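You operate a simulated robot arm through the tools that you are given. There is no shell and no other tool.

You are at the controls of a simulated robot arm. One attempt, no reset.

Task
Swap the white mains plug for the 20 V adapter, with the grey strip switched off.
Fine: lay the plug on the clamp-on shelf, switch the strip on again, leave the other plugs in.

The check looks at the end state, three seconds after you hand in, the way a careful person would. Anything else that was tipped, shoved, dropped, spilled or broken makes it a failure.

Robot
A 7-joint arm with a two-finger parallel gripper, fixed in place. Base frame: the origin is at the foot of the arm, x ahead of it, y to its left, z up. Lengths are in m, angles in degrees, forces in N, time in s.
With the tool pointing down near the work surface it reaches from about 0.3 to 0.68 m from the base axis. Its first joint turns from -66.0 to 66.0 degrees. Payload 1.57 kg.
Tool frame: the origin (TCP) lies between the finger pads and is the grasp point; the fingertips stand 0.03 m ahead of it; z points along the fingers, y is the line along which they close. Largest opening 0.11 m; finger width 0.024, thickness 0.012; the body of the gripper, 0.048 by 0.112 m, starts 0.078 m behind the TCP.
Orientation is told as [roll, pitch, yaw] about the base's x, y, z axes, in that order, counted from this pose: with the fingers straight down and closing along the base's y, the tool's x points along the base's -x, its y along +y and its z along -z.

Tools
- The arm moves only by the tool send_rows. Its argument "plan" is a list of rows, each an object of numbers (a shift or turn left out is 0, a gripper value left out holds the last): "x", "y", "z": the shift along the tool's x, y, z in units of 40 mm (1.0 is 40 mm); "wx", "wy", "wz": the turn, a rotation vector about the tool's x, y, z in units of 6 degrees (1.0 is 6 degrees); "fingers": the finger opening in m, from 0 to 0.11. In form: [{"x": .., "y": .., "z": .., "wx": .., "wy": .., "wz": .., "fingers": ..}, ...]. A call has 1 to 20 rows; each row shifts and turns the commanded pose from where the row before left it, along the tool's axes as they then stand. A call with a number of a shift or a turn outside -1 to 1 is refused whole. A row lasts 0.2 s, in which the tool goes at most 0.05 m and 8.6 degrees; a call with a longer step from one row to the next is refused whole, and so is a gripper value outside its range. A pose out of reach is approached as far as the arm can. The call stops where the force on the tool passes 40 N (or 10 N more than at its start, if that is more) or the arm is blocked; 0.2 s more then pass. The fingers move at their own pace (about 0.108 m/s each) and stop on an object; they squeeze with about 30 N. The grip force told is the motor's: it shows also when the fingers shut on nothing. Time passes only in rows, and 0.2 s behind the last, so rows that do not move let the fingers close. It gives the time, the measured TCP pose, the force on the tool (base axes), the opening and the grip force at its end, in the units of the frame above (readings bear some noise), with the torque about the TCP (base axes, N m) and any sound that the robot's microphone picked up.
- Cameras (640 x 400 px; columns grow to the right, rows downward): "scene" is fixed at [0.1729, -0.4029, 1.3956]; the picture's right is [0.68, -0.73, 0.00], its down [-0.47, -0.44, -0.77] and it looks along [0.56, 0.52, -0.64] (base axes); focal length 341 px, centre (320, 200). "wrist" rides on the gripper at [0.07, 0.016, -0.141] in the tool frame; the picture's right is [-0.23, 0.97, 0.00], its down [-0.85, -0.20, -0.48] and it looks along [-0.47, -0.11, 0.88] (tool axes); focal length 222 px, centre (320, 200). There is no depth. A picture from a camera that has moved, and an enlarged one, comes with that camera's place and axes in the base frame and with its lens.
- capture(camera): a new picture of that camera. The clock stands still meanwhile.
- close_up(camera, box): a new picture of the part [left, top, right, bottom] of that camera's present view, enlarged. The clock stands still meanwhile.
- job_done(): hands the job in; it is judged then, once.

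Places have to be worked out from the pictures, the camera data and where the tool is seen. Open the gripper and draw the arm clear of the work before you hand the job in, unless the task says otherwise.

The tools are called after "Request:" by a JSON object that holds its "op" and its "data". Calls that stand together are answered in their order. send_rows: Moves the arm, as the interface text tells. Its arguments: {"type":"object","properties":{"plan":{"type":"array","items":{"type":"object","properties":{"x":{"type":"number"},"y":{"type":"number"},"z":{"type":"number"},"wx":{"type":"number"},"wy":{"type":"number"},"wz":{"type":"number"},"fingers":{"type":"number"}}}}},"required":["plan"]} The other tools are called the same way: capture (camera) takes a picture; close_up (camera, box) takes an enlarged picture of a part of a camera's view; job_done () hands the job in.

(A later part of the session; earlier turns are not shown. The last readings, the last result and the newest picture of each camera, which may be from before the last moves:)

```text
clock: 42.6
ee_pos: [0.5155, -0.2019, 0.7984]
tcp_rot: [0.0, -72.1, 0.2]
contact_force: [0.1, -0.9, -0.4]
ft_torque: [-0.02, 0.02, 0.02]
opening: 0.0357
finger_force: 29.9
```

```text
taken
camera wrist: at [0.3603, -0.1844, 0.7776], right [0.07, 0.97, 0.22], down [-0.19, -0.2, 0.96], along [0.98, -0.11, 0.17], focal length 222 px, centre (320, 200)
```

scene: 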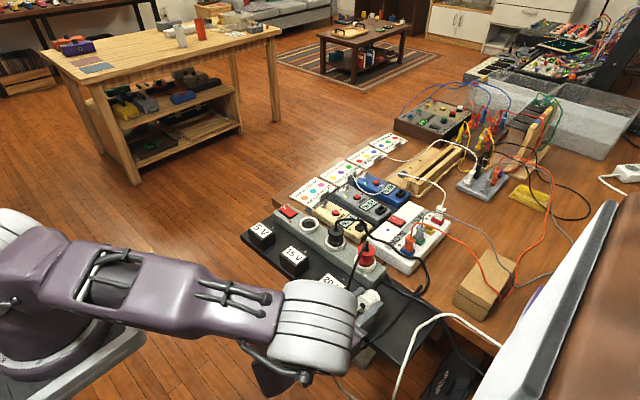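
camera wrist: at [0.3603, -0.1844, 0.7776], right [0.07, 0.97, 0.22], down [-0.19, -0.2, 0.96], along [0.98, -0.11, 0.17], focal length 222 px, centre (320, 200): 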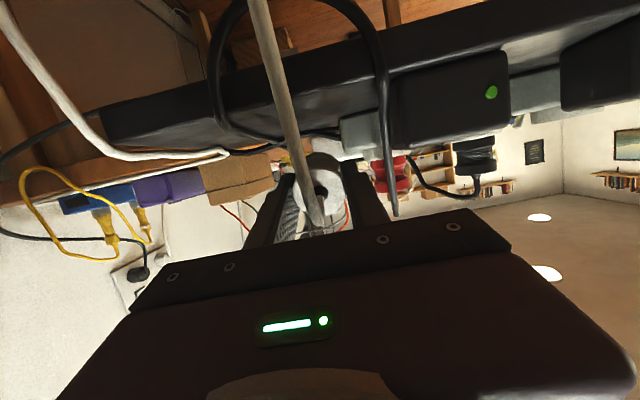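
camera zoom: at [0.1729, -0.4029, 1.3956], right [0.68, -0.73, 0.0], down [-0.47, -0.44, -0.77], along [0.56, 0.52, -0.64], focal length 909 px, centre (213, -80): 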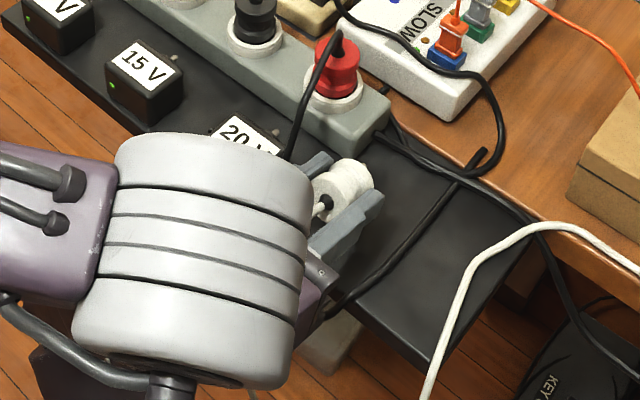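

The plug hovers, nearly horizontal, between the two legs of the black cable. I shift 5 mm to −y and lower in small steps.

Request:
{"op": "send_rows", "data": {"plan": [{"y": -0.13}, {"x": 0.238, "z": 0.0773}, {"x": 0.238, "z": 0.0773}, {"x": 0.238, "z": 0.0773}, {"x": 0.119, "z": 0.0387}, {"x": 0}]}}

Request:
{"op": "capture", "data": {"camera": "wrist"}}

Request:
{"op": "close_up", "data": {"camera": "scene", "box": [320, 250, 420, 350]}}

```text
clock: 44.0
ee_pos: [0.5161, -0.2071, 0.765]
tcp_rot: [-0.3, -72.4, 0.3]
contact_force: [1.5, -2.6, 21.9]
ft_torque: [-0.05, -0.89, -0.08]
opening: 0.0358
finger_force: 30.2
```

```text
taken
camera wrist: at [0.3621, -0.1902, 0.7441], right [0.07, 0.97, 0.21], down [-0.2, -0.2, 0.96], along [0.98, -0.11, 0.18], focal length 222 px, centre (320, 200)
```

wrist: 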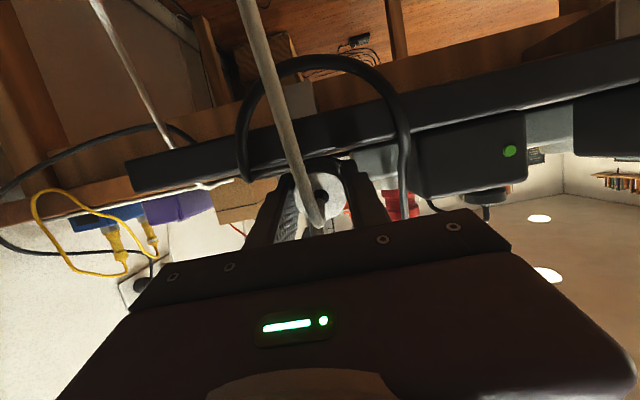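

```text
4.00 times, centred on (370, 300) of scene
camera zoom: at [0.1725, -0.4028, 1.3957], right [0.68, -0.73, 0.0], down [-0.47, -0.44, -0.77], along [0.56, 0.52, -0.64], focal length 1363 px, centre (120, -200)
```

zoom: 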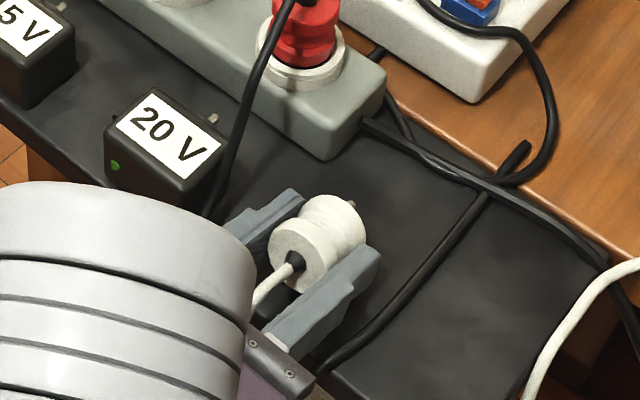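

The plug's front edge touches the shelf (22 N up, contact about 40 mm ahead of the TCP), so the shelf top is at about z≈0.733. I flatten the plug another 12° while easing down, so it drops as little as possible.

Request:
{"op": "send_rows", "data": {"plan": [{"wy": -1}, {"x": 0.07, "z": 0.015}, {"wy": -1}, {"x": 0.11, "z": 0.012}, {"x": 0}]}}

Request:
{"op": "close_up", "data": {"camera": "scene", "box": [320, 250, 420, 350]}}

```text
clock: 45.2
ee_pos: [0.5163, -0.2074, 0.7585]
tcp_rot: [-0.6, -84.5, 0.6]
contact_force: [-4.0, 2.0, 25.4]
ft_torque: [0.06, -0.67, 0.08]
opening: 0.0356
finger_force: 29.9
```

```text
4.00 times, centred on (370, 300) of scene
camera zoom: at [0.1724, -0.4027, 1.3957], right [0.68, -0.73, 0.0], down [-0.47, -0.44, -0.77], along [0.56, 0.52, -0.64], focal length 1363 px, centre (120, -200)
```

zoom: 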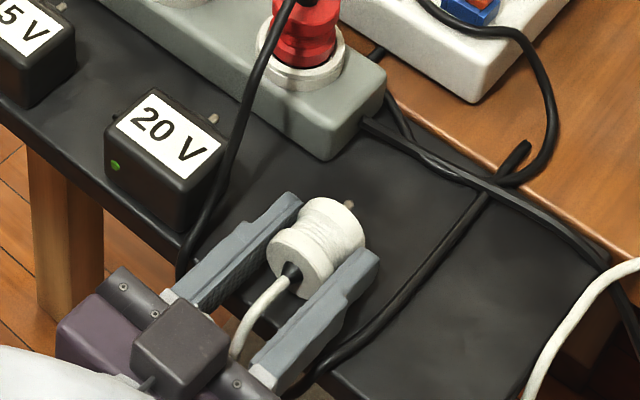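

The plug lies almost flat. I relieve the pressure slightly and open the fingers just enough to free it.

Request:
{"op": "send_rows", "data": {"plan": [{"x": -0.06}, {"x": 0, "fingers": 0.052}, {"x": 0}, {"x": 0}]}}

Request:
{"op": "close_up", "data": {"camera": "scene", "box": [320, 250, 420, 350]}}

Request:
{"op": "capture", "data": {"camera": "wrist"}}

```text
clock: 46.2
ee_pos: [0.5156, -0.2079, 0.7595]
tcp_rot: [-0.4, -84.0, 0.3]
contact_force: [-0.3, -0.2, 0.0]
ft_torque: [-0.01, -0.01, -0.01]
opening: 0.0519
finger_force: 0.0
```

```text
4.00 times, centred on (370, 300) of scene
camera zoom: at [0.1729, -0.4029, 1.3956], right [0.68, -0.73, 0.0], down [-0.47, -0.44, -0.77], along [0.56, 0.52, -0.64], focal length 1363 px, centre (120, -200)
```

zoom: 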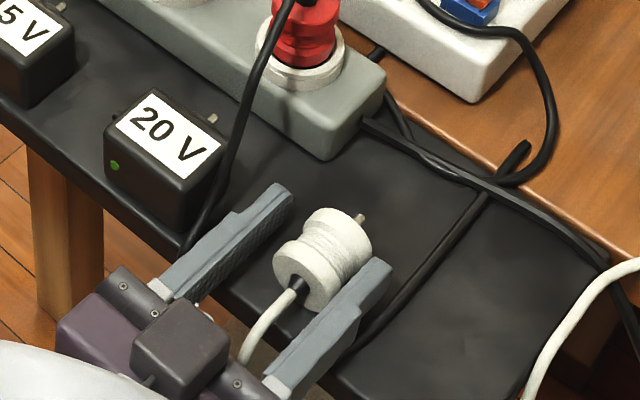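

```text
taken
camera wrist: at [0.369, -0.1906, 0.7067], right [0.02, 0.97, 0.23], down [-0.39, -0.2, 0.9], along [0.92, -0.11, 0.37], focal length 222 px, centre (320, 200)
```

wrist: 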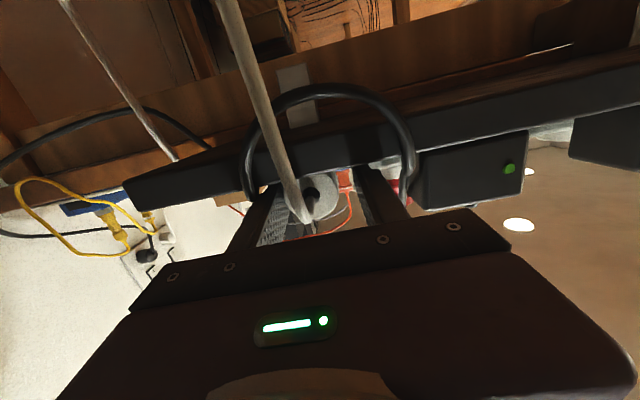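

The plug rests on its side on the shelf and the fingers are free of it. I back straight off along the tool axis, then rise.

Request:
{"op": "send_rows", "data": {"plan": [{"z": -0.4}, {"z": -0.5}, {"z": -0.6}, {"z": -0.3}, {"x": -0.5}, {"x": -0.7}, {"x": -0.7}, {"x": -0.7}, {"x": 0}]}}

Request:
{"op": "capture", "data": {"camera": "scene"}}

Request:
{"op": "close_up", "data": {"camera": "scene", "box": [320, 250, 420, 350]}}

```text
clock: 48.2
ee_pos: [0.4573, -0.2053, 0.8727]
tcp_rot: [-0.3, -84.2, 0.3]
contact_force: [-0.6, -0.1, 0.4]
ft_torque: [0.01, 0.0, -0.02]
opening: 0.052
finger_force: 0.2
```

```text
taken
```

scene: 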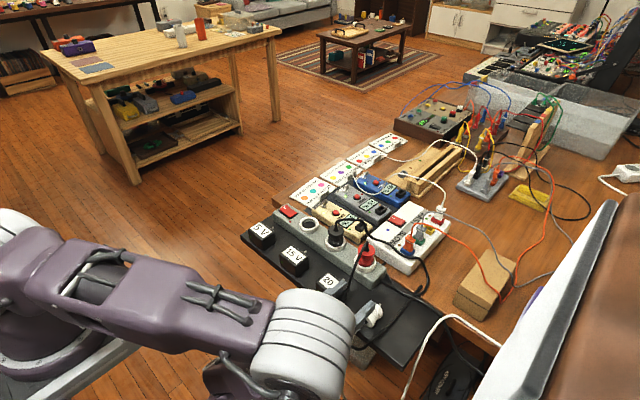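

```text
4.00 times, centred on (370, 300) of scene
camera zoom: at [0.1729, -0.4029, 1.3956], right [0.68, -0.73, 0.0], down [-0.47, -0.44, -0.77], along [0.56, 0.52, -0.64], focal length 1363 px, centre (120, -200)
```

zoom: 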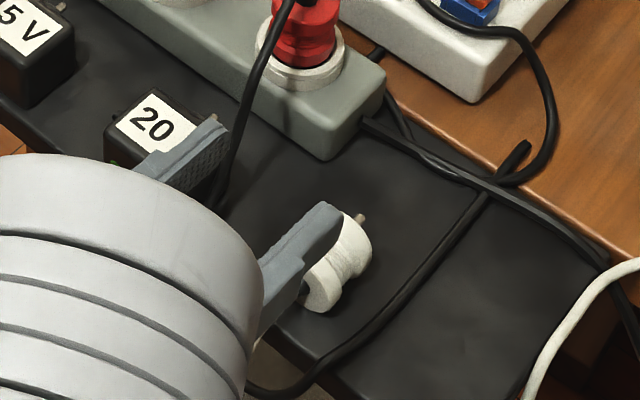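

The plug stays put on the shelf. I return the tool to vertical, rise, and look at the 20 V adapter from above to measure it and the gap to the black cable.

Request:
{"op": "send_rows", "data": {"plan": [{"wy": 1}, {"wy": 1}, {"wy": 1}, {"wy": 1}, {"wy": 1}, {"wy": 1}, {"wy": 1}, {"wy": 1}, {"wy": 1}, {"wy": 1}, {"wy": 1}, {"wy": 1}, {"wy": 1}, {"wy": 1}, {"z": -0.6}, {"x": -0.5, "y": 0.7}, {"x": -0.5, "y": 0.7}, {"x": -0.4, "y": 0.7}, {"x": 0, "y": 0.5}, {"x": 0}]}}

Request:
{"op": "capture", "data": {"camera": "wrist"}}

Request:
{"op": "capture", "data": {"camera": "scene"}}

```text
clock: 52.4
ee_pos: [0.5082, -0.1037, 0.8924]
tcp_rot: [0.0, -0.1, 0.0]
contact_force: [-0.6, 0.4, 0.1]
ft_torque: [-0.01, -0.01, 0.02]
opening: 0.0522
finger_force: 0.1
```

```text
taken
camera wrist: at [0.44, -0.086, 1.0362], right [0.23, 0.97, 0.0], down [0.85, -0.2, 0.48], along [0.47, -0.11, -0.88], focal length 222 px, centre (320, 200)
```

wrist: 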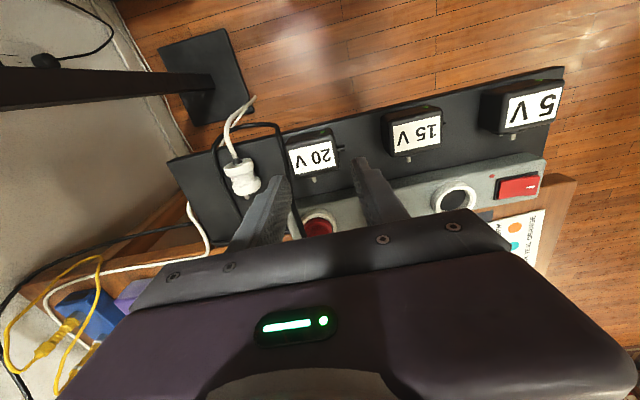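

```text
taken
```

scene: 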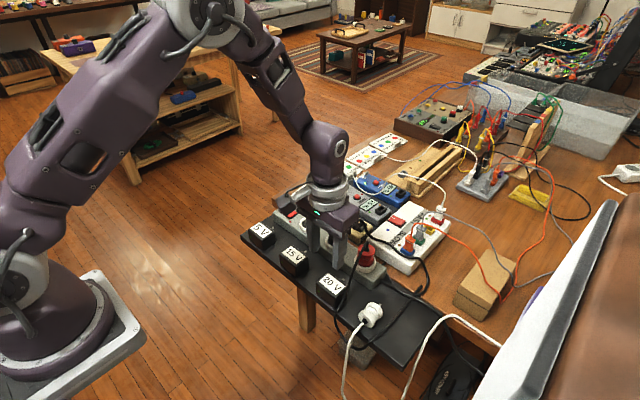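

Request:
{"op": "close_up", "data": {"camera": "wrist", "box": [260, 110, 360, 190]}}

Request:
{"op": "close_up", "data": {"camera": "wrist", "box": [200, 80, 300, 220]}}

Request:
{"op": "close_up", "data": {"camera": "scene", "box": [300, 255, 396, 340]}}

```text
5.00 times, centred on (310, 150) of wrist
camera zoom: at [0.44, -0.086, 1.0362], right [0.23, 0.97, 0.0], down [0.85, -0.2, 0.48], along [0.47, -0.11, -0.88], focal length 1111 px, centre (370, 450)
```

zoom: 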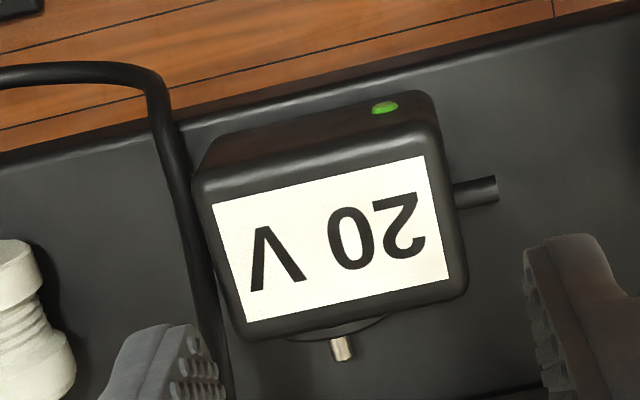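

```text
2.86 times, centred on (250, 150) of wrist
camera zoom: at [0.44, -0.086, 1.0362], right [0.23, 0.97, 0.0], down [0.85, -0.2, 0.48], along [0.47, -0.11, -0.88], focal length 635 px, centre (520, 343)
```

zoom: 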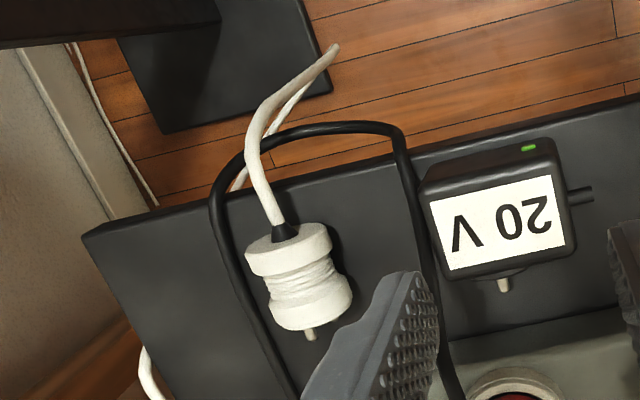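

```text
4.71 times, centred on (348, 298) of scene
camera zoom: at [0.1729, -0.4029, 1.3956], right [0.68, -0.73, 0.0], down [-0.47, -0.44, -0.77], along [0.56, 0.52, -0.64], focal length 1604 px, centre (188, -259)
```

zoom: 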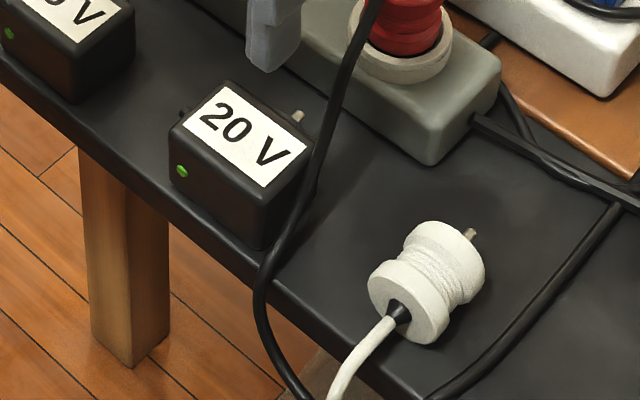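

The black cable hugs the adapter's −y side (gap only a few mm), so I'll first relocate the adapter ~30 mm towards +y, gripping it front-to-back beside the pins. I rise, yaw the tool 90° and open to 65 mm.

Request:
{"op": "send_rows", "data": {"plan": [{"z": -0.7, "fingers": 0.065}, {"z": -0.7}, {"wz": 1}, {"wz": 1}, {"wz": 1}, {"wz": 1}, {"wz": 1}, {"wz": 1}, {"wz": 1}, {"wz": 1}, {"wz": 1}, {"wz": 1}, {"wz": 1}, {"wz": 1}, {"wz": 1}, {"wz": 1}, {"wz": 1}, {"wz": 0}]}}

Request:
{"op": "capture", "data": {"camera": "wrist"}}

Request:
{"op": "capture", "data": {"camera": "scene"}}

```text
clock: 56.2
ee_pos: [0.5126, -0.1028, 0.95]
tcp_rot: [0.1, -0.1, -90.1]
contact_force: [-0.2, 0.4, 0.0]
ft_torque: [-0.01, -0.02, 0.0]
opening: 0.065
finger_force: 0.0
```

```text
taken
camera wrist: at [0.5286, -0.032, 1.0934], right [0.97, -0.23, 0.0], down [-0.2, -0.85, 0.48], along [-0.11, -0.47, -0.88], focal length 222 px, centre (320, 200)
```

wrist: 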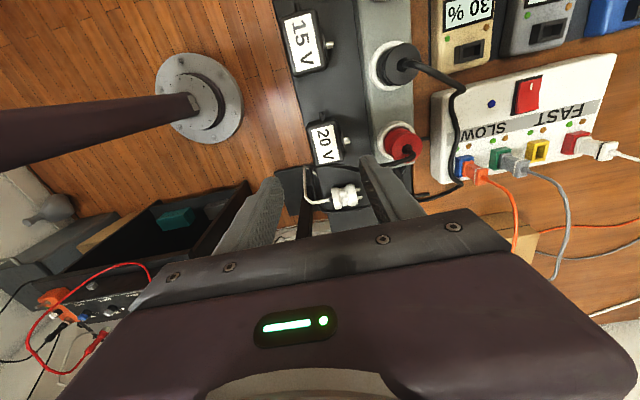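

```text
taken
```

scene: 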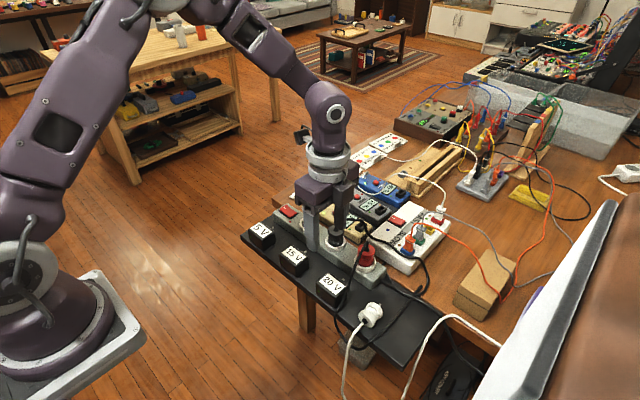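

The yaw worked. I zoom on the 20 V adapter from this direction to measure its x-extent and position.

Request:
{"op": "close_up", "data": {"camera": "wrist", "box": [270, 95, 390, 195]}}

```text
4.00 times, centred on (330, 145) of wrist
camera zoom: at [0.5286, -0.032, 1.0934], right [0.97, -0.23, 0.0], down [-0.2, -0.85, 0.48], along [-0.11, -0.47, -0.88], focal length 888 px, centre (280, 420)
```

zoom: 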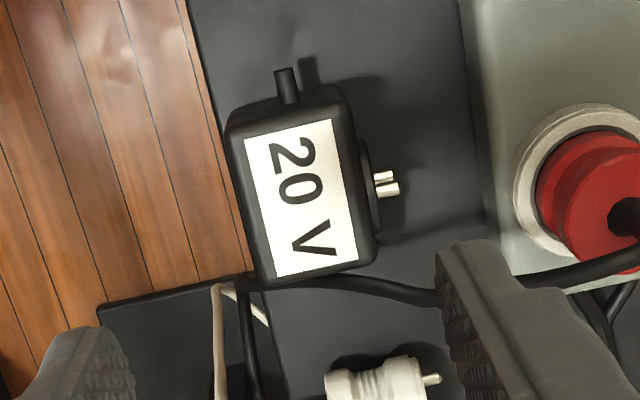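

The pins are stacked vertically at y≈−0.1215, with the boss beside them; the free front area is near the +y end. I position the open fingers front/back of the box at y≈−0.088 and come down to just above it.

Request:
{"op": "send_rows", "data": {"plan": [{"y": 0.16, "x": 0.37}, {"z": 0.8}, {"z": 0.8}, {"z": 0.8}, {"z": 0.7}, {"z": 0}]}}

Request:
{"op": "close_up", "data": {"camera": "wrist", "box": [240, 60, 400, 190]}}

Request:
{"op": "close_up", "data": {"camera": "scene", "box": [280, 230, 380, 320]}}

```text
clock: 57.6
ee_pos: [0.5178, -0.0899, 0.8254]
tcp_rot: [0.1, 0.0, -90.0]
contact_force: [-0.1, -0.2, 0.4]
ft_torque: [0.03, 0.0, -0.02]
opening: 0.065
finger_force: 0.2
```

```text
3.08 times, centred on (320, 125) of wrist
camera zoom: at [0.5351, -0.0194, 0.9699], right [0.97, -0.23, 0.0], down [-0.2, -0.85, 0.48], along [-0.11, -0.47, -0.88], focal length 684 px, centre (320, 431)
```

zoom: 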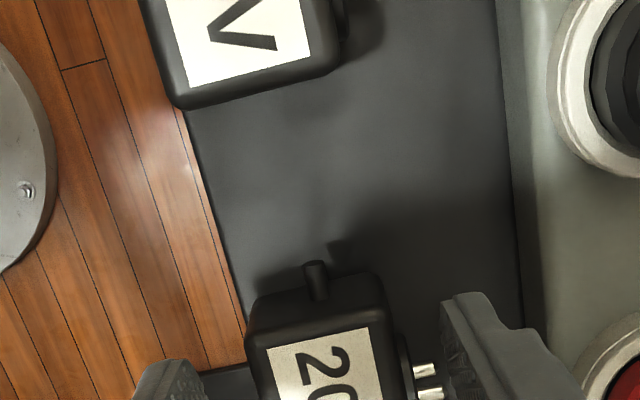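

```text
4.44 times, centred on (330, 275) of scene
camera zoom: at [0.1729, -0.4029, 1.3956], right [0.68, -0.73, 0.0], down [-0.47, -0.44, -0.77], along [0.56, 0.52, -0.64], focal length 1515 px, centre (276, -133)
```

zoom: 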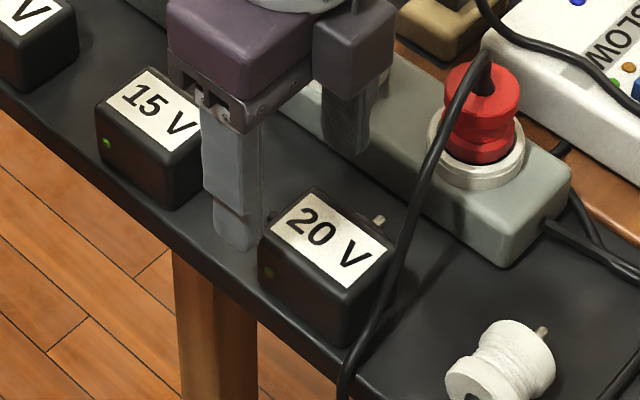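

Positions agree with the projection; the fingers flank the box near its +y end. I descend the remaining ~52 mm and close gently on it.

Request:
{"op": "send_rows", "data": {"plan": [{"z": 0.4, "x": 0.03, "y": 0.02}, {"z": 0.4}, {"z": 0.3}, {"z": 0.2}, {"z": 0}]}}

Request:
{"op": "close_up", "data": {"camera": "scene", "box": [280, 230, 380, 320]}}

Request:
{"op": "close_up", "data": {"camera": "wrist", "box": [240, 60, 400, 200]}}

```text
clock: 58.8
ee_pos: [0.5182, -0.0861, 0.7729]
tcp_rot: [0.0, -0.1, -90.0]
contact_force: [-0.4, 0.2, 0.2]
ft_torque: [-0.03, -0.01, -0.04]
opening: 0.0649
finger_force: 0.1
```

```text
4.44 times, centred on (330, 275) of scene
camera zoom: at [0.1729, -0.4029, 1.3956], right [0.68, -0.73, 0.0], down [-0.47, -0.44, -0.77], along [0.56, 0.52, -0.64], focal length 1515 px, centre (276, -133)
```

zoom: 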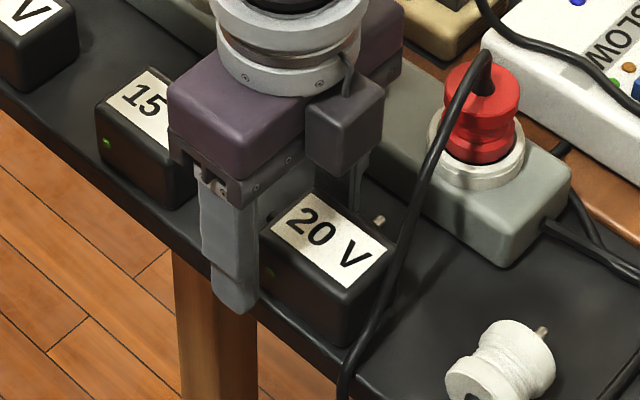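

```text
2.86 times, centred on (320, 130) of wrist
camera zoom: at [0.5348, -0.0163, 0.9166], right [0.97, -0.23, 0.0], down [-0.2, -0.85, 0.48], along [-0.11, -0.47, -0.88], focal length 635 px, centre (320, 400)
```

zoom: 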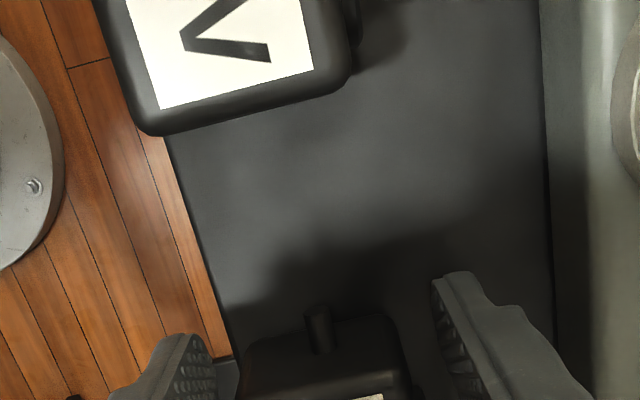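

The fingers flank the box at its +y end, clear of pins and stub. I close them.

Request:
{"op": "send_rows", "data": {"plan": [{"z": 0, "fingers": 0.02}, {"z": 0}, {"z": 0}, {"z": 0}]}}

Request:
{"op": "close_up", "data": {"camera": "wrist", "box": [240, 60, 400, 200]}}

Request:
{"op": "close_up", "data": {"camera": "scene", "box": [280, 230, 380, 320]}}

```text
clock: 59.8
ee_pos: [0.5181, -0.0865, 0.7738]
tcp_rot: [0.1, 0.0, -90.0]
contact_force: [-0.2, -0.7, -0.1]
ft_torque: [0.05, 0.02, 0.02]
opening: 0.0446
finger_force: 28.9
```

```text
2.86 times, centred on (320, 130) of wrist
camera zoom: at [0.5348, -0.0163, 0.9167], right [0.97, -0.23, 0.0], down [-0.2, -0.85, 0.48], along [-0.11, -0.47, -0.88], focal length 635 px, centre (320, 400)
```

zoom: 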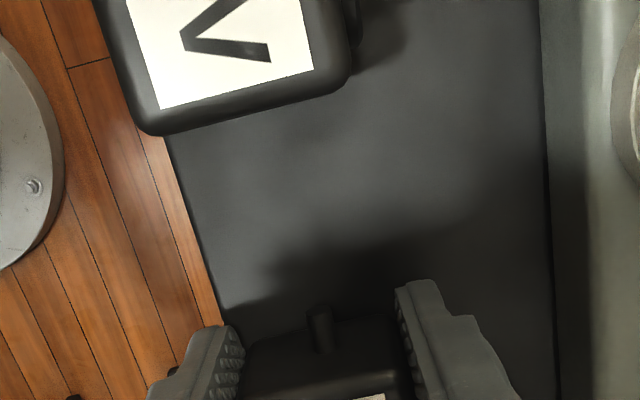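

```text
4.44 times, centred on (330, 275) of scene
camera zoom: at [0.1729, -0.4029, 1.3956], right [0.68, -0.73, 0.0], down [-0.47, -0.44, -0.77], along [0.56, 0.52, -0.64], focal length 1515 px, centre (276, -133)
```

zoom: 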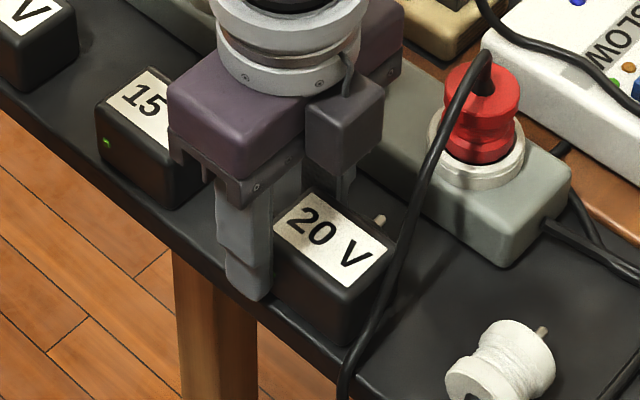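

The box is held (depth ≈ 44.6 mm). I lift 6 mm, shift 28 mm to +y, and set it down again.

Request:
{"op": "send_rows", "data": {"plan": [{"z": -0.1}, {"z": -0.1}, {"x": 0.25}, {"x": 0.25}, {"x": 0.2}, {"x": 0}]}}

Request:
{"op": "close_up", "data": {"camera": "scene", "box": [280, 230, 380, 320]}}

Request:
{"op": "capture", "data": {"camera": "wrist"}}

```text
clock: 61.2
ee_pos: [0.5202, -0.0591, 0.7824]
tcp_rot: [0.1, 0.0, -90.0]
contact_force: [-0.1, 0.5, -0.4]
ft_torque: [0.03, 0.04, 0.01]
opening: 0.0444
finger_force: 30.2
```

```text
4.44 times, centred on (330, 275) of scene
camera zoom: at [0.1729, -0.4029, 1.3956], right [0.68, -0.73, 0.0], down [-0.47, -0.44, -0.77], along [0.56, 0.52, -0.64], focal length 1515 px, centre (276, -133)
```

zoom: 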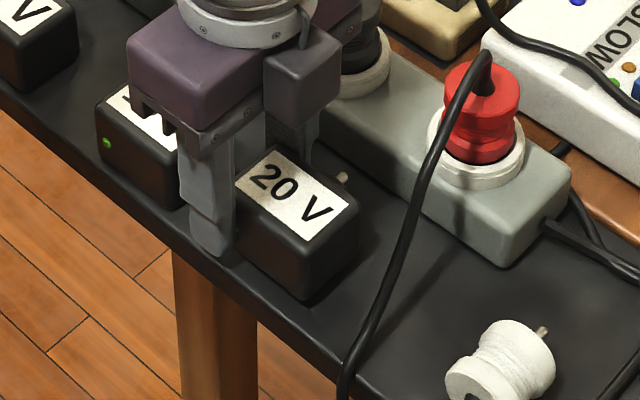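

```text
taken
camera wrist: at [0.5372, 0.0113, 0.9248], right [0.97, -0.23, 0.0], down [-0.2, -0.85, 0.48], along [-0.11, -0.47, -0.88], focal length 222 px, centre (320, 200)
```

wrist: 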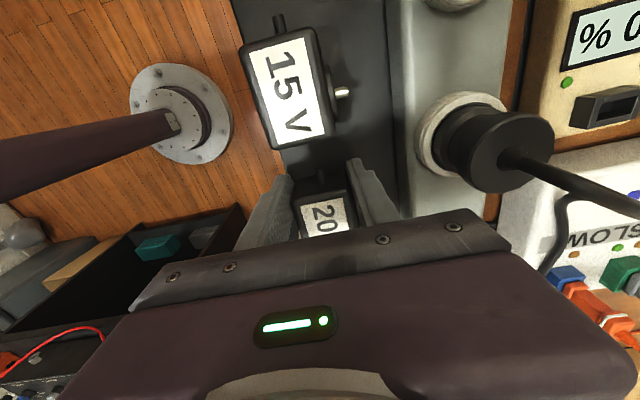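

The adapter is level in the grip and now well clear of the black cable. I lower it back onto the shelf and release.

Request:
{"op": "send_rows", "data": {"plan": [{"z": 0.1}, {"z": 0.1}, {"z": 0}, {"z": 0, "fingers": 0.07}, {"z": 0}, {"z": 0}]}}

Request:
{"op": "close_up", "data": {"camera": "scene", "box": [280, 230, 380, 320]}}

```text
clock: 62.6
ee_pos: [0.5197, -0.0591, 0.7742]
tcp_rot: [0.1, 0.0, -90.0]
contact_force: [-0.2, -0.4, -0.2]
ft_torque: [-0.06, 0.02, 0.01]
opening: 0.0701
finger_force: 0.1
```

```text
4.44 times, centred on (330, 275) of scene
camera zoom: at [0.1729, -0.4029, 1.3956], right [0.68, -0.73, 0.0], down [-0.47, -0.44, -0.77], along [0.56, 0.52, -0.64], focal length 1515 px, centre (276, -133)
```

zoom: 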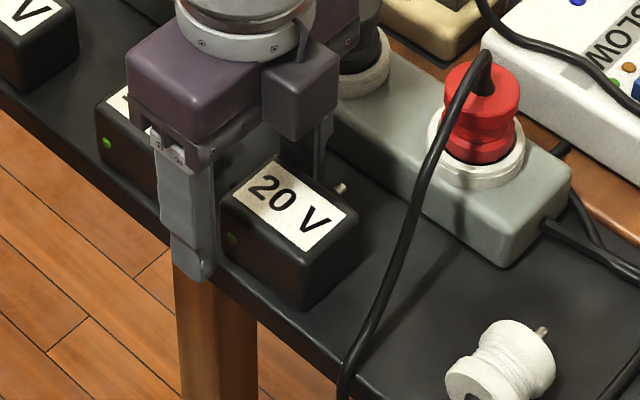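

The adapter is set down at its new spot. I go straight up, yaw back to 0 and take a measuring view.

Request:
{"op": "send_rows", "data": {"plan": [{"z": -0.8}, {"z": -0.9}, {"z": -0.9}, {"z": -0.6}, {"wz": -1}, {"wz": -1}, {"wz": -1}, {"wz": -1}, {"wz": -1}, {"wz": -1}, {"wz": -1}, {"wz": -1}, {"wz": -1}, {"wz": -1}, {"wz": -1}, {"wz": -1}, {"wz": -1}, {"wz": -1}, {"wz": -1}, {"wz": 0}]}}

Request:
{"op": "capture", "data": {"camera": "wrist"}}

Request:
{"op": "close_up", "data": {"camera": "wrist", "box": [220, 90, 360, 190]}}

Request:
{"op": "close_up", "data": {"camera": "scene", "box": [280, 230, 380, 320]}}

```text
clock: 66.8
ee_pos: [0.5183, -0.0595, 0.9033]
tcp_rot: [0.0, -0.1, 0.1]
contact_force: [0.5, 0.2, -0.2]
ft_torque: [-0.01, 0.0, 0.01]
opening: 0.0701
finger_force: 0.0
```

```text
taken
camera wrist: at [0.4492, -0.0423, 1.0461], right [0.23, 0.97, 0.0], down [0.85, -0.2, 0.48], along [0.47, -0.11, -0.88], focal length 222 px, centre (320, 200)
```

wrist: 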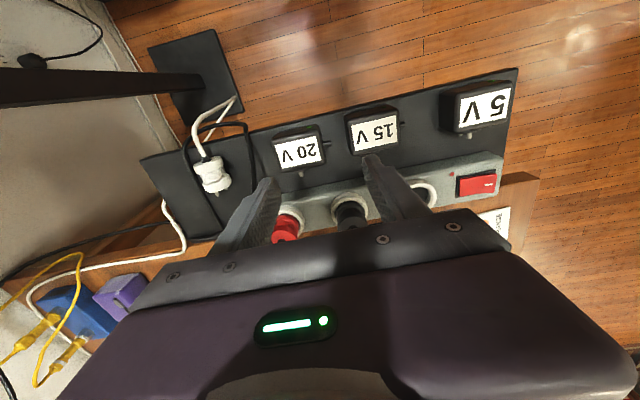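

```text
4.00 times, centred on (290, 140) of wrist
camera zoom: at [0.4492, -0.0423, 1.0461], right [0.23, 0.97, 0.0], down [0.85, -0.2, 0.48], along [0.47, -0.11, -0.88], focal length 888 px, centre (440, 440)
```

zoom: 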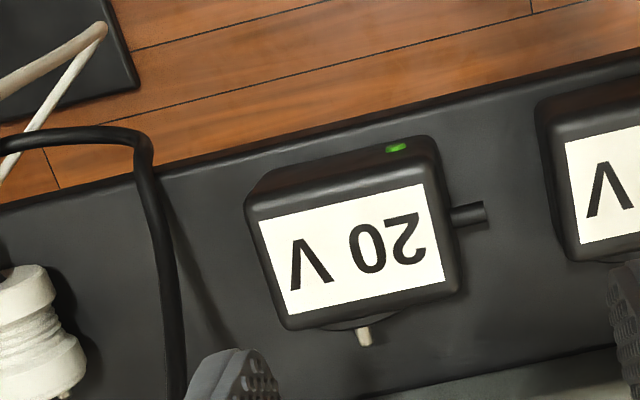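

```text
4.44 times, centred on (330, 275) of scene
camera zoom: at [0.1729, -0.4029, 1.3956], right [0.68, -0.73, 0.0], down [-0.47, -0.44, -0.77], along [0.56, 0.52, -0.64], focal length 1515 px, centre (276, -133)
```

zoom: 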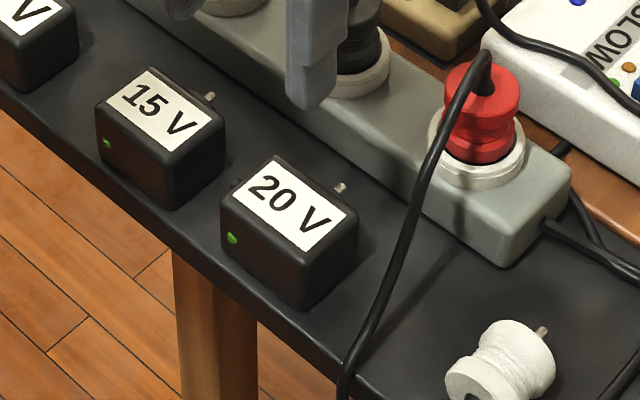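

Both sides of the adapter now have about 20 mm of clearance; its centre is at about (0.520, −0.087). Next I pitch the open gripper forward to nearly horizontal above it, in stages.

Request:
{"op": "send_rows", "data": {"plan": [{"x": -0.3, "y": -0.69, "fingers": 0.08}, {"z": 0.6}, {"wy": -1}, {"wy": -1}, {"wy": -1}, {"wy": -1}, {"wy": -1}, {"wy": -1}, {"wy": -1}, {"wy": -1}, {"wy": 0}]}}

Request:
{"op": "send_rows", "data": {"plan": [{"wy": -1}, {"wy": -1}, {"wy": 0}]}}

Request:
{"op": "send_rows", "data": {"plan": [{"wy": -1}, {"wy": -1}, {"wy": 0}]}}

Request:
{"op": "capture", "data": {"camera": "scene"}}

```text
clock: 69.2
ee_pos: [0.5308, -0.0864, 0.8796]
tcp_rot: [0.0, -48.2, 0.0]
contact_force: [-0.5, -0.9, 0.5]
ft_torque: [0.0, -0.03, -0.02]
opening: 0.0797
finger_force: 0.1
```

```text
clock: 70.0
ee_pos: [0.5316, -0.0866, 0.8789]
tcp_rot: [0.0, -60.1, 0.0]
contact_force: [-0.7, -0.2, -0.2]
ft_torque: [0.01, -0.01, 0.03]
opening: 0.0798
finger_force: 0.0
```

```text
clock: 70.8
ee_pos: [0.5309, -0.0855, 0.8782]
tcp_rot: [-0.2, -72.2, 0.1]
contact_force: [0.2, 0.2, 0.4]
ft_torque: [-0.01, -0.01, 0.02]
opening: 0.0801
finger_force: 0.0
```

```text
taken
```

scene: 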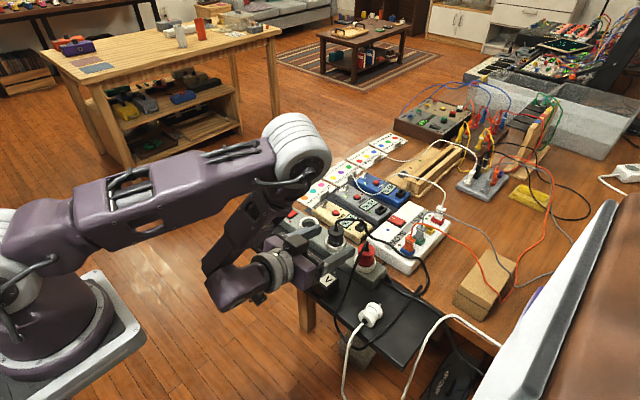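

−72° is reached. I go on to −84°.

Request:
{"op": "send_rows", "data": {"plan": [{"wy": -1}, {"wy": -1}, {"wy": 0}]}}

Request:
{"op": "close_up", "data": {"camera": "scene", "box": [240, 200, 400, 340]}}

Request:
{"op": "capture", "data": {"camera": "wrist"}}

```text
clock: 71.6
ee_pos: [0.5309, -0.0856, 0.8786]
tcp_rot: [-0.5, -84.3, 0.4]
contact_force: [0.5, 0.2, 0.8]
ft_torque: [-0.01, 0.0, 0.03]
opening: 0.08
finger_force: 0.1
```

```text
2.86 times, centred on (320, 270) of scene
camera zoom: at [0.1729, -0.4029, 1.3956], right [0.68, -0.73, 0.0], down [-0.47, -0.44, -0.77], along [0.56, 0.52, -0.64], focal length 974 px, centre (320, 0)
```

zoom: 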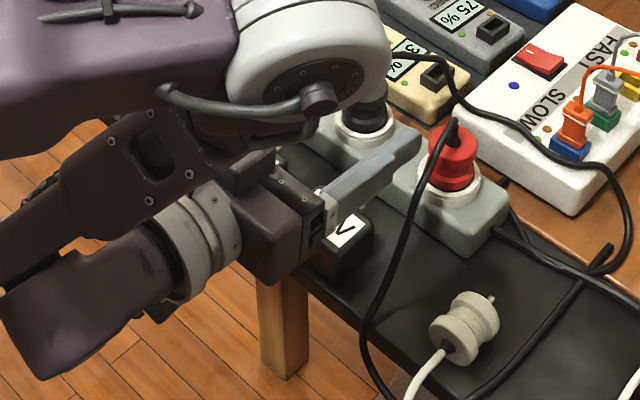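

```text
taken
camera wrist: at [0.3845, -0.0693, 0.8251], right [0.02, 0.97, 0.23], down [-0.39, -0.2, 0.9], along [0.92, -0.11, 0.37], focal length 222 px, centre (320, 200)
```

wrist: 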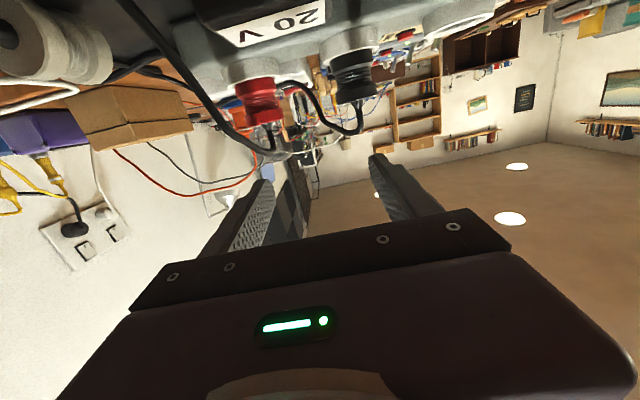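

I check the whole arm posture before lowering further.

Request:
{"op": "capture", "data": {"camera": "scene"}}

```text
taken
```

scene: 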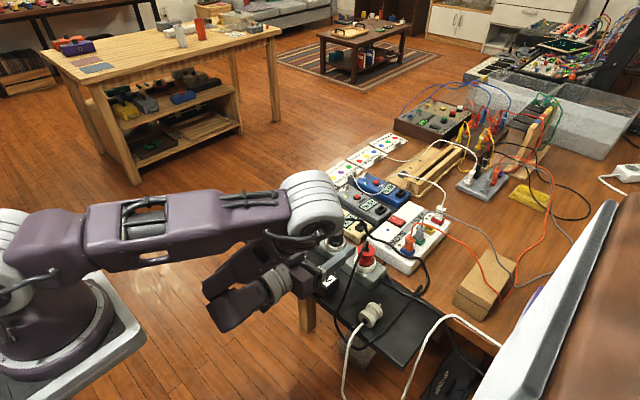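

The elbow stays roughly above the gripper at z≈1.0, clear of everything. I move back to x≈0.486 (fingertips just behind the stub's line) at this height.

Request:
{"op": "send_rows", "data": {"plan": [{"z": -0.56, "x": 0.06}, {"z": -0.56, "x": 0.06}, {"x": 0}]}}

Request:
{"op": "capture", "data": {"camera": "wrist"}}

```text
clock: 72.4
ee_pos: [0.4855, -0.0868, 0.8773]
tcp_rot: [-0.4, -84.1, 0.4]
contact_force: [0.1, -0.2, -0.8]
ft_torque: [0.0, -0.01, 0.01]
opening: 0.08
finger_force: 0.1
```

```text
taken
camera wrist: at [0.3388, -0.0691, 0.8243], right [0.02, 0.97, 0.23], down [-0.39, -0.2, 0.9], along [0.92, -0.11, 0.37], focal length 222 px, centre (320, 200)
```

wrist: 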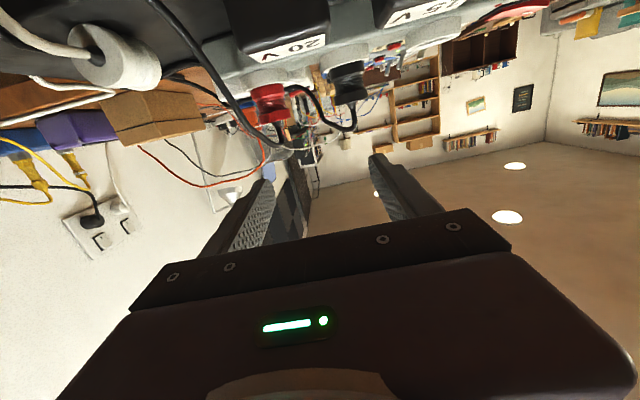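

Position holds. I lower to just above the box top and check the lateral alignment.

Request:
{"op": "send_rows", "data": {"plan": [{"x": 0.6, "z": 0.063}, {"x": 0.6, "z": 0.063}, {"x": 0.6, "z": 0.063}, {"x": 0}]}}

Request:
{"op": "capture", "data": {"camera": "wrist"}}

Request:
{"op": "capture", "data": {"camera": "scene"}}

```text
clock: 73.4
ee_pos: [0.4852, -0.087, 0.8033]
tcp_rot: [-0.2, -84.1, 0.2]
contact_force: [-0.2, 1.3, 0.4]
ft_torque: [-0.02, -0.03, -0.01]
opening: 0.0799
finger_force: 0.1
```

```text
taken
camera wrist: at [0.3385, -0.0694, 0.7512], right [0.02, 0.97, 0.23], down [-0.39, -0.2, 0.9], along [0.92, -0.11, 0.37], focal length 222 px, centre (320, 200)
```

wrist: 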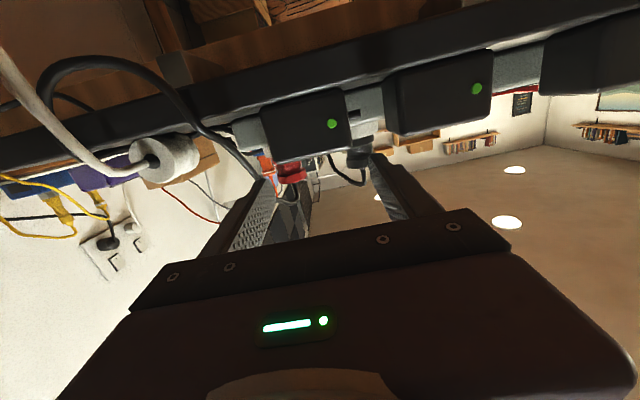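

```text
taken
```

scene: 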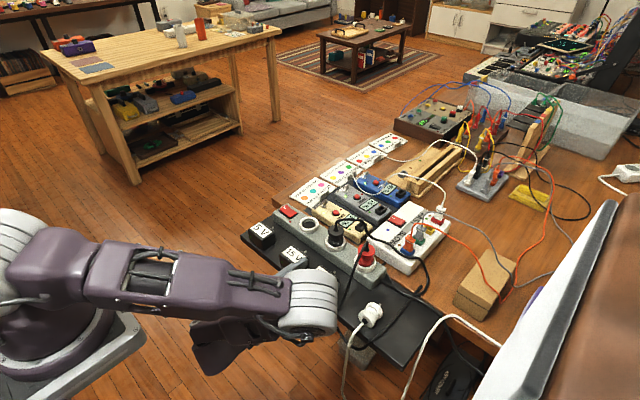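

The box's rear corners project exactly where expected (y −0.117…−0.057), so the fingers are centred on it. I zoom in to check the stub relative to the right finger.

Request:
{"op": "close_up", "data": {"camera": "wrist", "box": [240, 70, 420, 200]}}

```text
3.08 times, centred on (330, 135) of wrist
camera zoom: at [0.3385, -0.0694, 0.7512], right [0.02, 0.97, 0.23], down [-0.39, -0.2, 0.9], along [0.92, -0.11, 0.37], focal length 684 px, centre (289, 400)
```

zoom: 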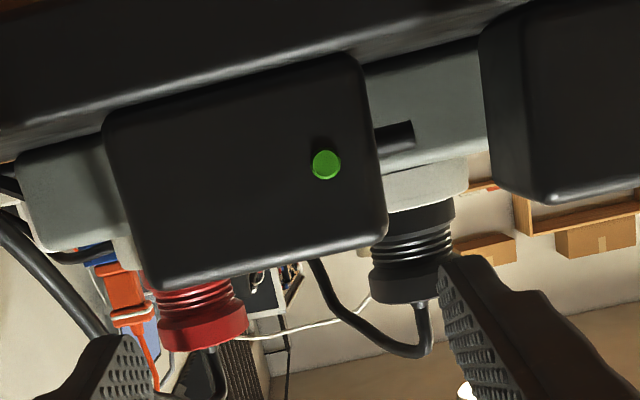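

The stub is at mid-height just beyond where the fingertip will be. I lower to the grasp height (TCP z≈0.763).

Request:
{"op": "send_rows", "data": {"plan": [{"x": 0.35, "z": 0.037}, {"x": 0.35, "z": 0.037}, {"x": 0.3, "z": 0.031}, {"x": 0}]}}

Request:
{"op": "close_up", "data": {"camera": "wrist", "box": [230, 70, 410, 220]}}

Request:
{"op": "capture", "data": {"camera": "scene"}}

```text
clock: 74.4
ee_pos: [0.4838, -0.0854, 0.7645]
tcp_rot: [-0.3, -84.1, 0.2]
contact_force: [-0.1, -0.2, -0.1]
ft_torque: [0.01, -0.01, 0.01]
opening: 0.0801
finger_force: 0.0
```

```text
2.67 times, centred on (320, 145) of wrist
camera zoom: at [0.3376, -0.0697, 0.7108], right [0.02, 0.97, 0.23], down [-0.39, -0.2, 0.9], along [0.92, -0.11, 0.37], focal length 592 px, centre (320, 347)
```

zoom: 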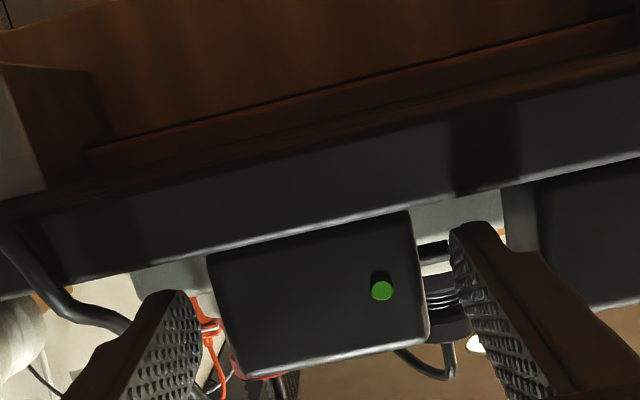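

```text
taken
```

scene: 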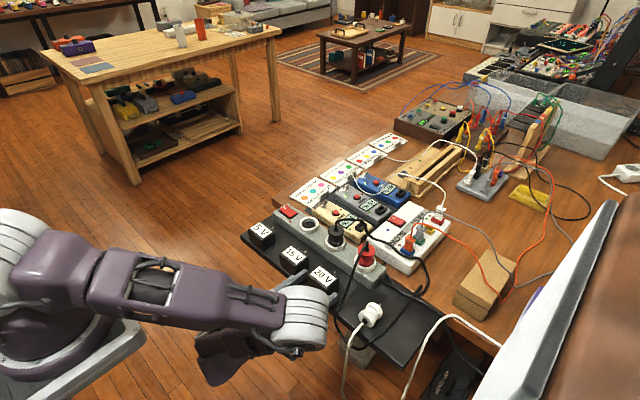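

The fingers flank the box with the stub just ahead of the right fingertip. I close on the box.

Request:
{"op": "send_rows", "data": {"plan": [{"x": 0, "fingers": 0.03}, {"x": 0}, {"x": 0}, {"x": 0}]}}

Request:
{"op": "close_up", "data": {"camera": "wrist", "box": [230, 70, 410, 220]}}

Request:
{"op": "close_up", "data": {"camera": "scene", "box": [260, 230, 380, 320]}}

```text
clock: 75.4
ee_pos: [0.4858, -0.0863, 0.7637]
tcp_rot: [-0.2, -84.1, 0.4]
contact_force: [0.6, -0.8, 0.0]
ft_torque: [0.02, 0.03, 0.01]
opening: 0.0596
finger_force: 30.2
```

```text
2.67 times, centred on (320, 145) of wrist
camera zoom: at [0.3376, -0.0696, 0.7109], right [0.02, 0.97, 0.23], down [-0.39, -0.2, 0.9], along [0.92, -0.11, 0.37], focal length 592 px, centre (320, 347)
```

zoom: 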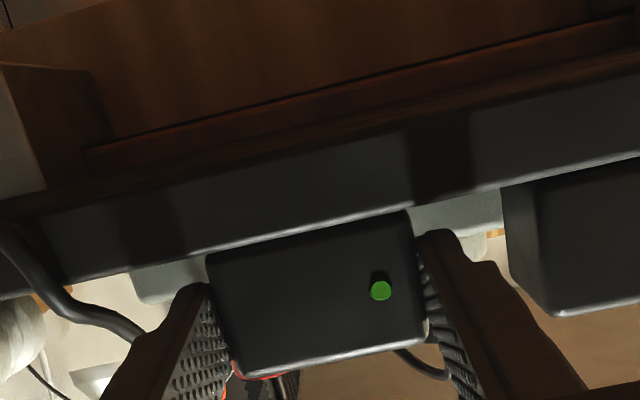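

```text
4.44 times, centred on (320, 275) of scene
camera zoom: at [0.1729, -0.4029, 1.3956], right [0.68, -0.73, 0.0], down [-0.47, -0.44, -0.77], along [0.56, 0.52, -0.64], focal length 1515 px, centre (320, -133)
```

zoom: 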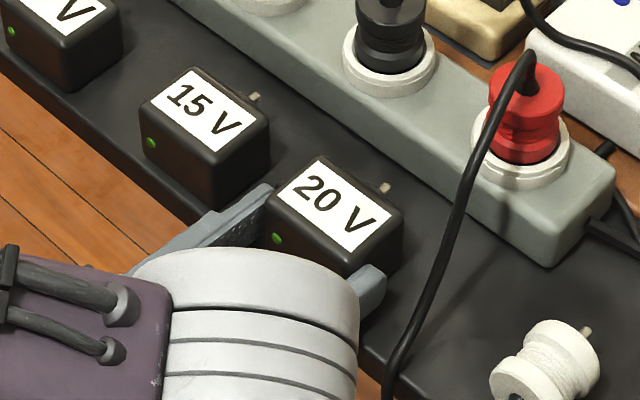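

The adapter is gripped firmly at 59.6 mm. I lift it straight up a little and check that it is held.

Request:
{"op": "send_rows", "data": {"plan": [{"x": -0.2, "z": -0.021}, {"x": -0.4, "z": -0.042}, {"x": -0.6, "z": -0.063}, {"x": -0.6, "z": -0.063}, {"x": -0.6, "z": -0.063}, {"x": -0.6, "z": -0.063}, {"x": 0}]}}

Request:
{"op": "capture", "data": {"camera": "wrist"}}

Request:
{"op": "capture", "data": {"camera": "scene"}}

```text
clock: 77.0
ee_pos: [0.4876, -0.0851, 0.885]
tcp_rot: [-0.4, -84.1, 0.4]
contact_force: [0.4, -0.8, -1.3]
ft_torque: [0.0, 0.08, -0.03]
opening: 0.0592
finger_force: 29.8
```

```text
taken
camera wrist: at [0.3413, -0.0684, 0.8304], right [0.02, 0.97, 0.23], down [-0.39, -0.2, 0.9], along [0.92, -0.11, 0.37], focal length 222 px, centre (320, 200)
```

wrist: 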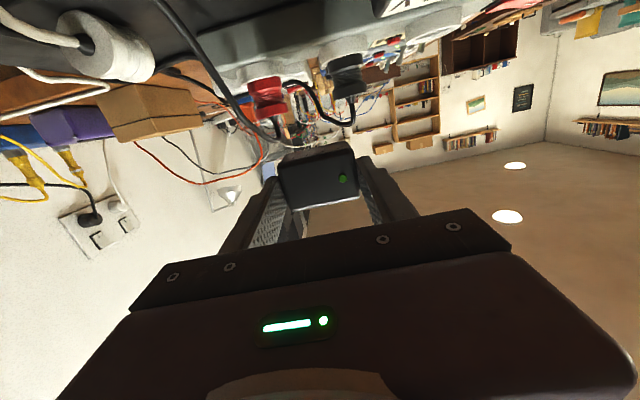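

```text
taken
```

scene: 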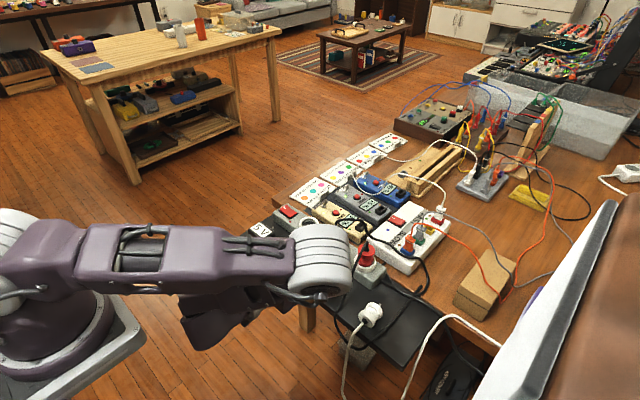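

The adapter is held level. I move slightly forward/up, then rotate the tool back towards vertical in stages, watching for reach limits.

Request:
{"op": "send_rows", "data": {"plan": [{"z": 0.45, "x": -0.3}, {"z": 0.45, "x": -0.3}, {"x": 0}, {"wy": 1}, {"wy": 1}, {"wy": 0}]}}

Request:
{"op": "send_rows", "data": {"plan": [{"wy": 1}, {"wy": 1}, {"wy": 1}, {"wy": 1}, {"wy": 0}]}}

Request:
{"op": "capture", "data": {"camera": "scene"}}

```text
clock: 78.4
ee_pos: [0.5253, -0.0871, 0.9055]
tcp_rot: [-0.2, -72.1, 0.2]
contact_force: [-0.3, -0.7, -1.6]
ft_torque: [0.01, 0.05, -0.04]
opening: 0.0594
finger_force: 29.7
```

```text
clock: 79.6
ee_pos: [0.5227, -0.0847, 0.9059]
tcp_rot: [-0.1, -48.2, 0.1]
contact_force: [-0.5, 0.8, -1.2]
ft_torque: [-0.02, 0.02, 0.02]
opening: 0.0594
finger_force: 30.5
```

```text
taken
```

scene: 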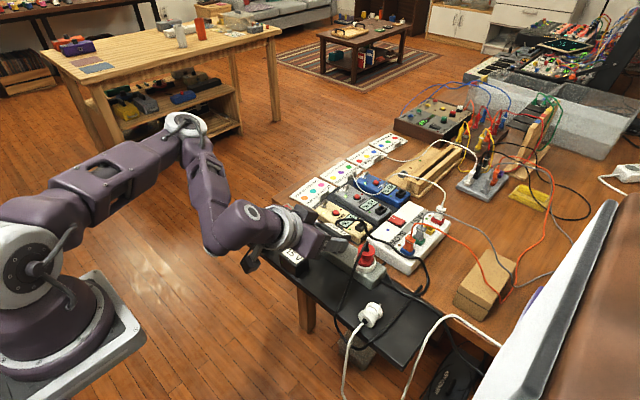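

Smooth so far at −48°. I rotate the remaining 54° to +6° so the pins point straight down, then raise.

Request:
{"op": "send_rows", "data": {"plan": [{"wy": 1}, {"wy": 1}, {"wy": 1}, {"wy": 1}, {"wy": 1}, {"wy": 1}, {"wy": 1}, {"wy": 1}, {"wy": 1}, {"wy": 0}, {"z": -0.7}, {"z": -0.7}, {"z": 0}]}}

Request:
{"op": "capture", "data": {"camera": "scene"}}

Request:
{"op": "capture", "data": {"camera": "wrist"}}

```text
clock: 82.4
ee_pos: [0.5309, -0.0873, 0.9636]
tcp_rot: [0.0, 5.9, -0.1]
contact_force: [-0.3, -0.8, -0.4]
ft_torque: [0.02, 0.01, -0.02]
opening: 0.0594
finger_force: 29.8
```

```text
taken
```

scene: 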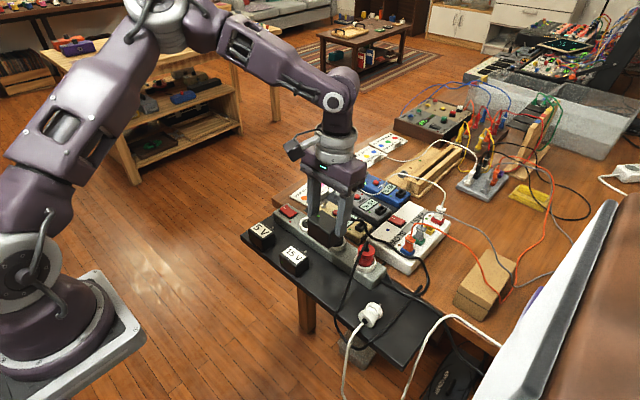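

```text
taken
camera wrist: at [0.4755, -0.0701, 1.1112], right [0.23, 0.97, -0.02], down [0.9, -0.2, 0.39], along [0.37, -0.11, -0.92], focal length 222 px, centre (320, 200)
```

wrist: 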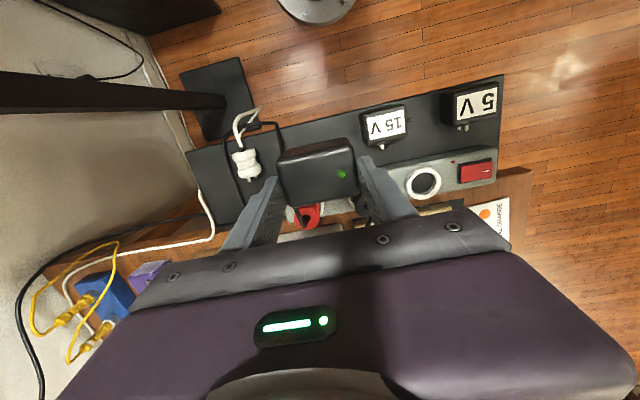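

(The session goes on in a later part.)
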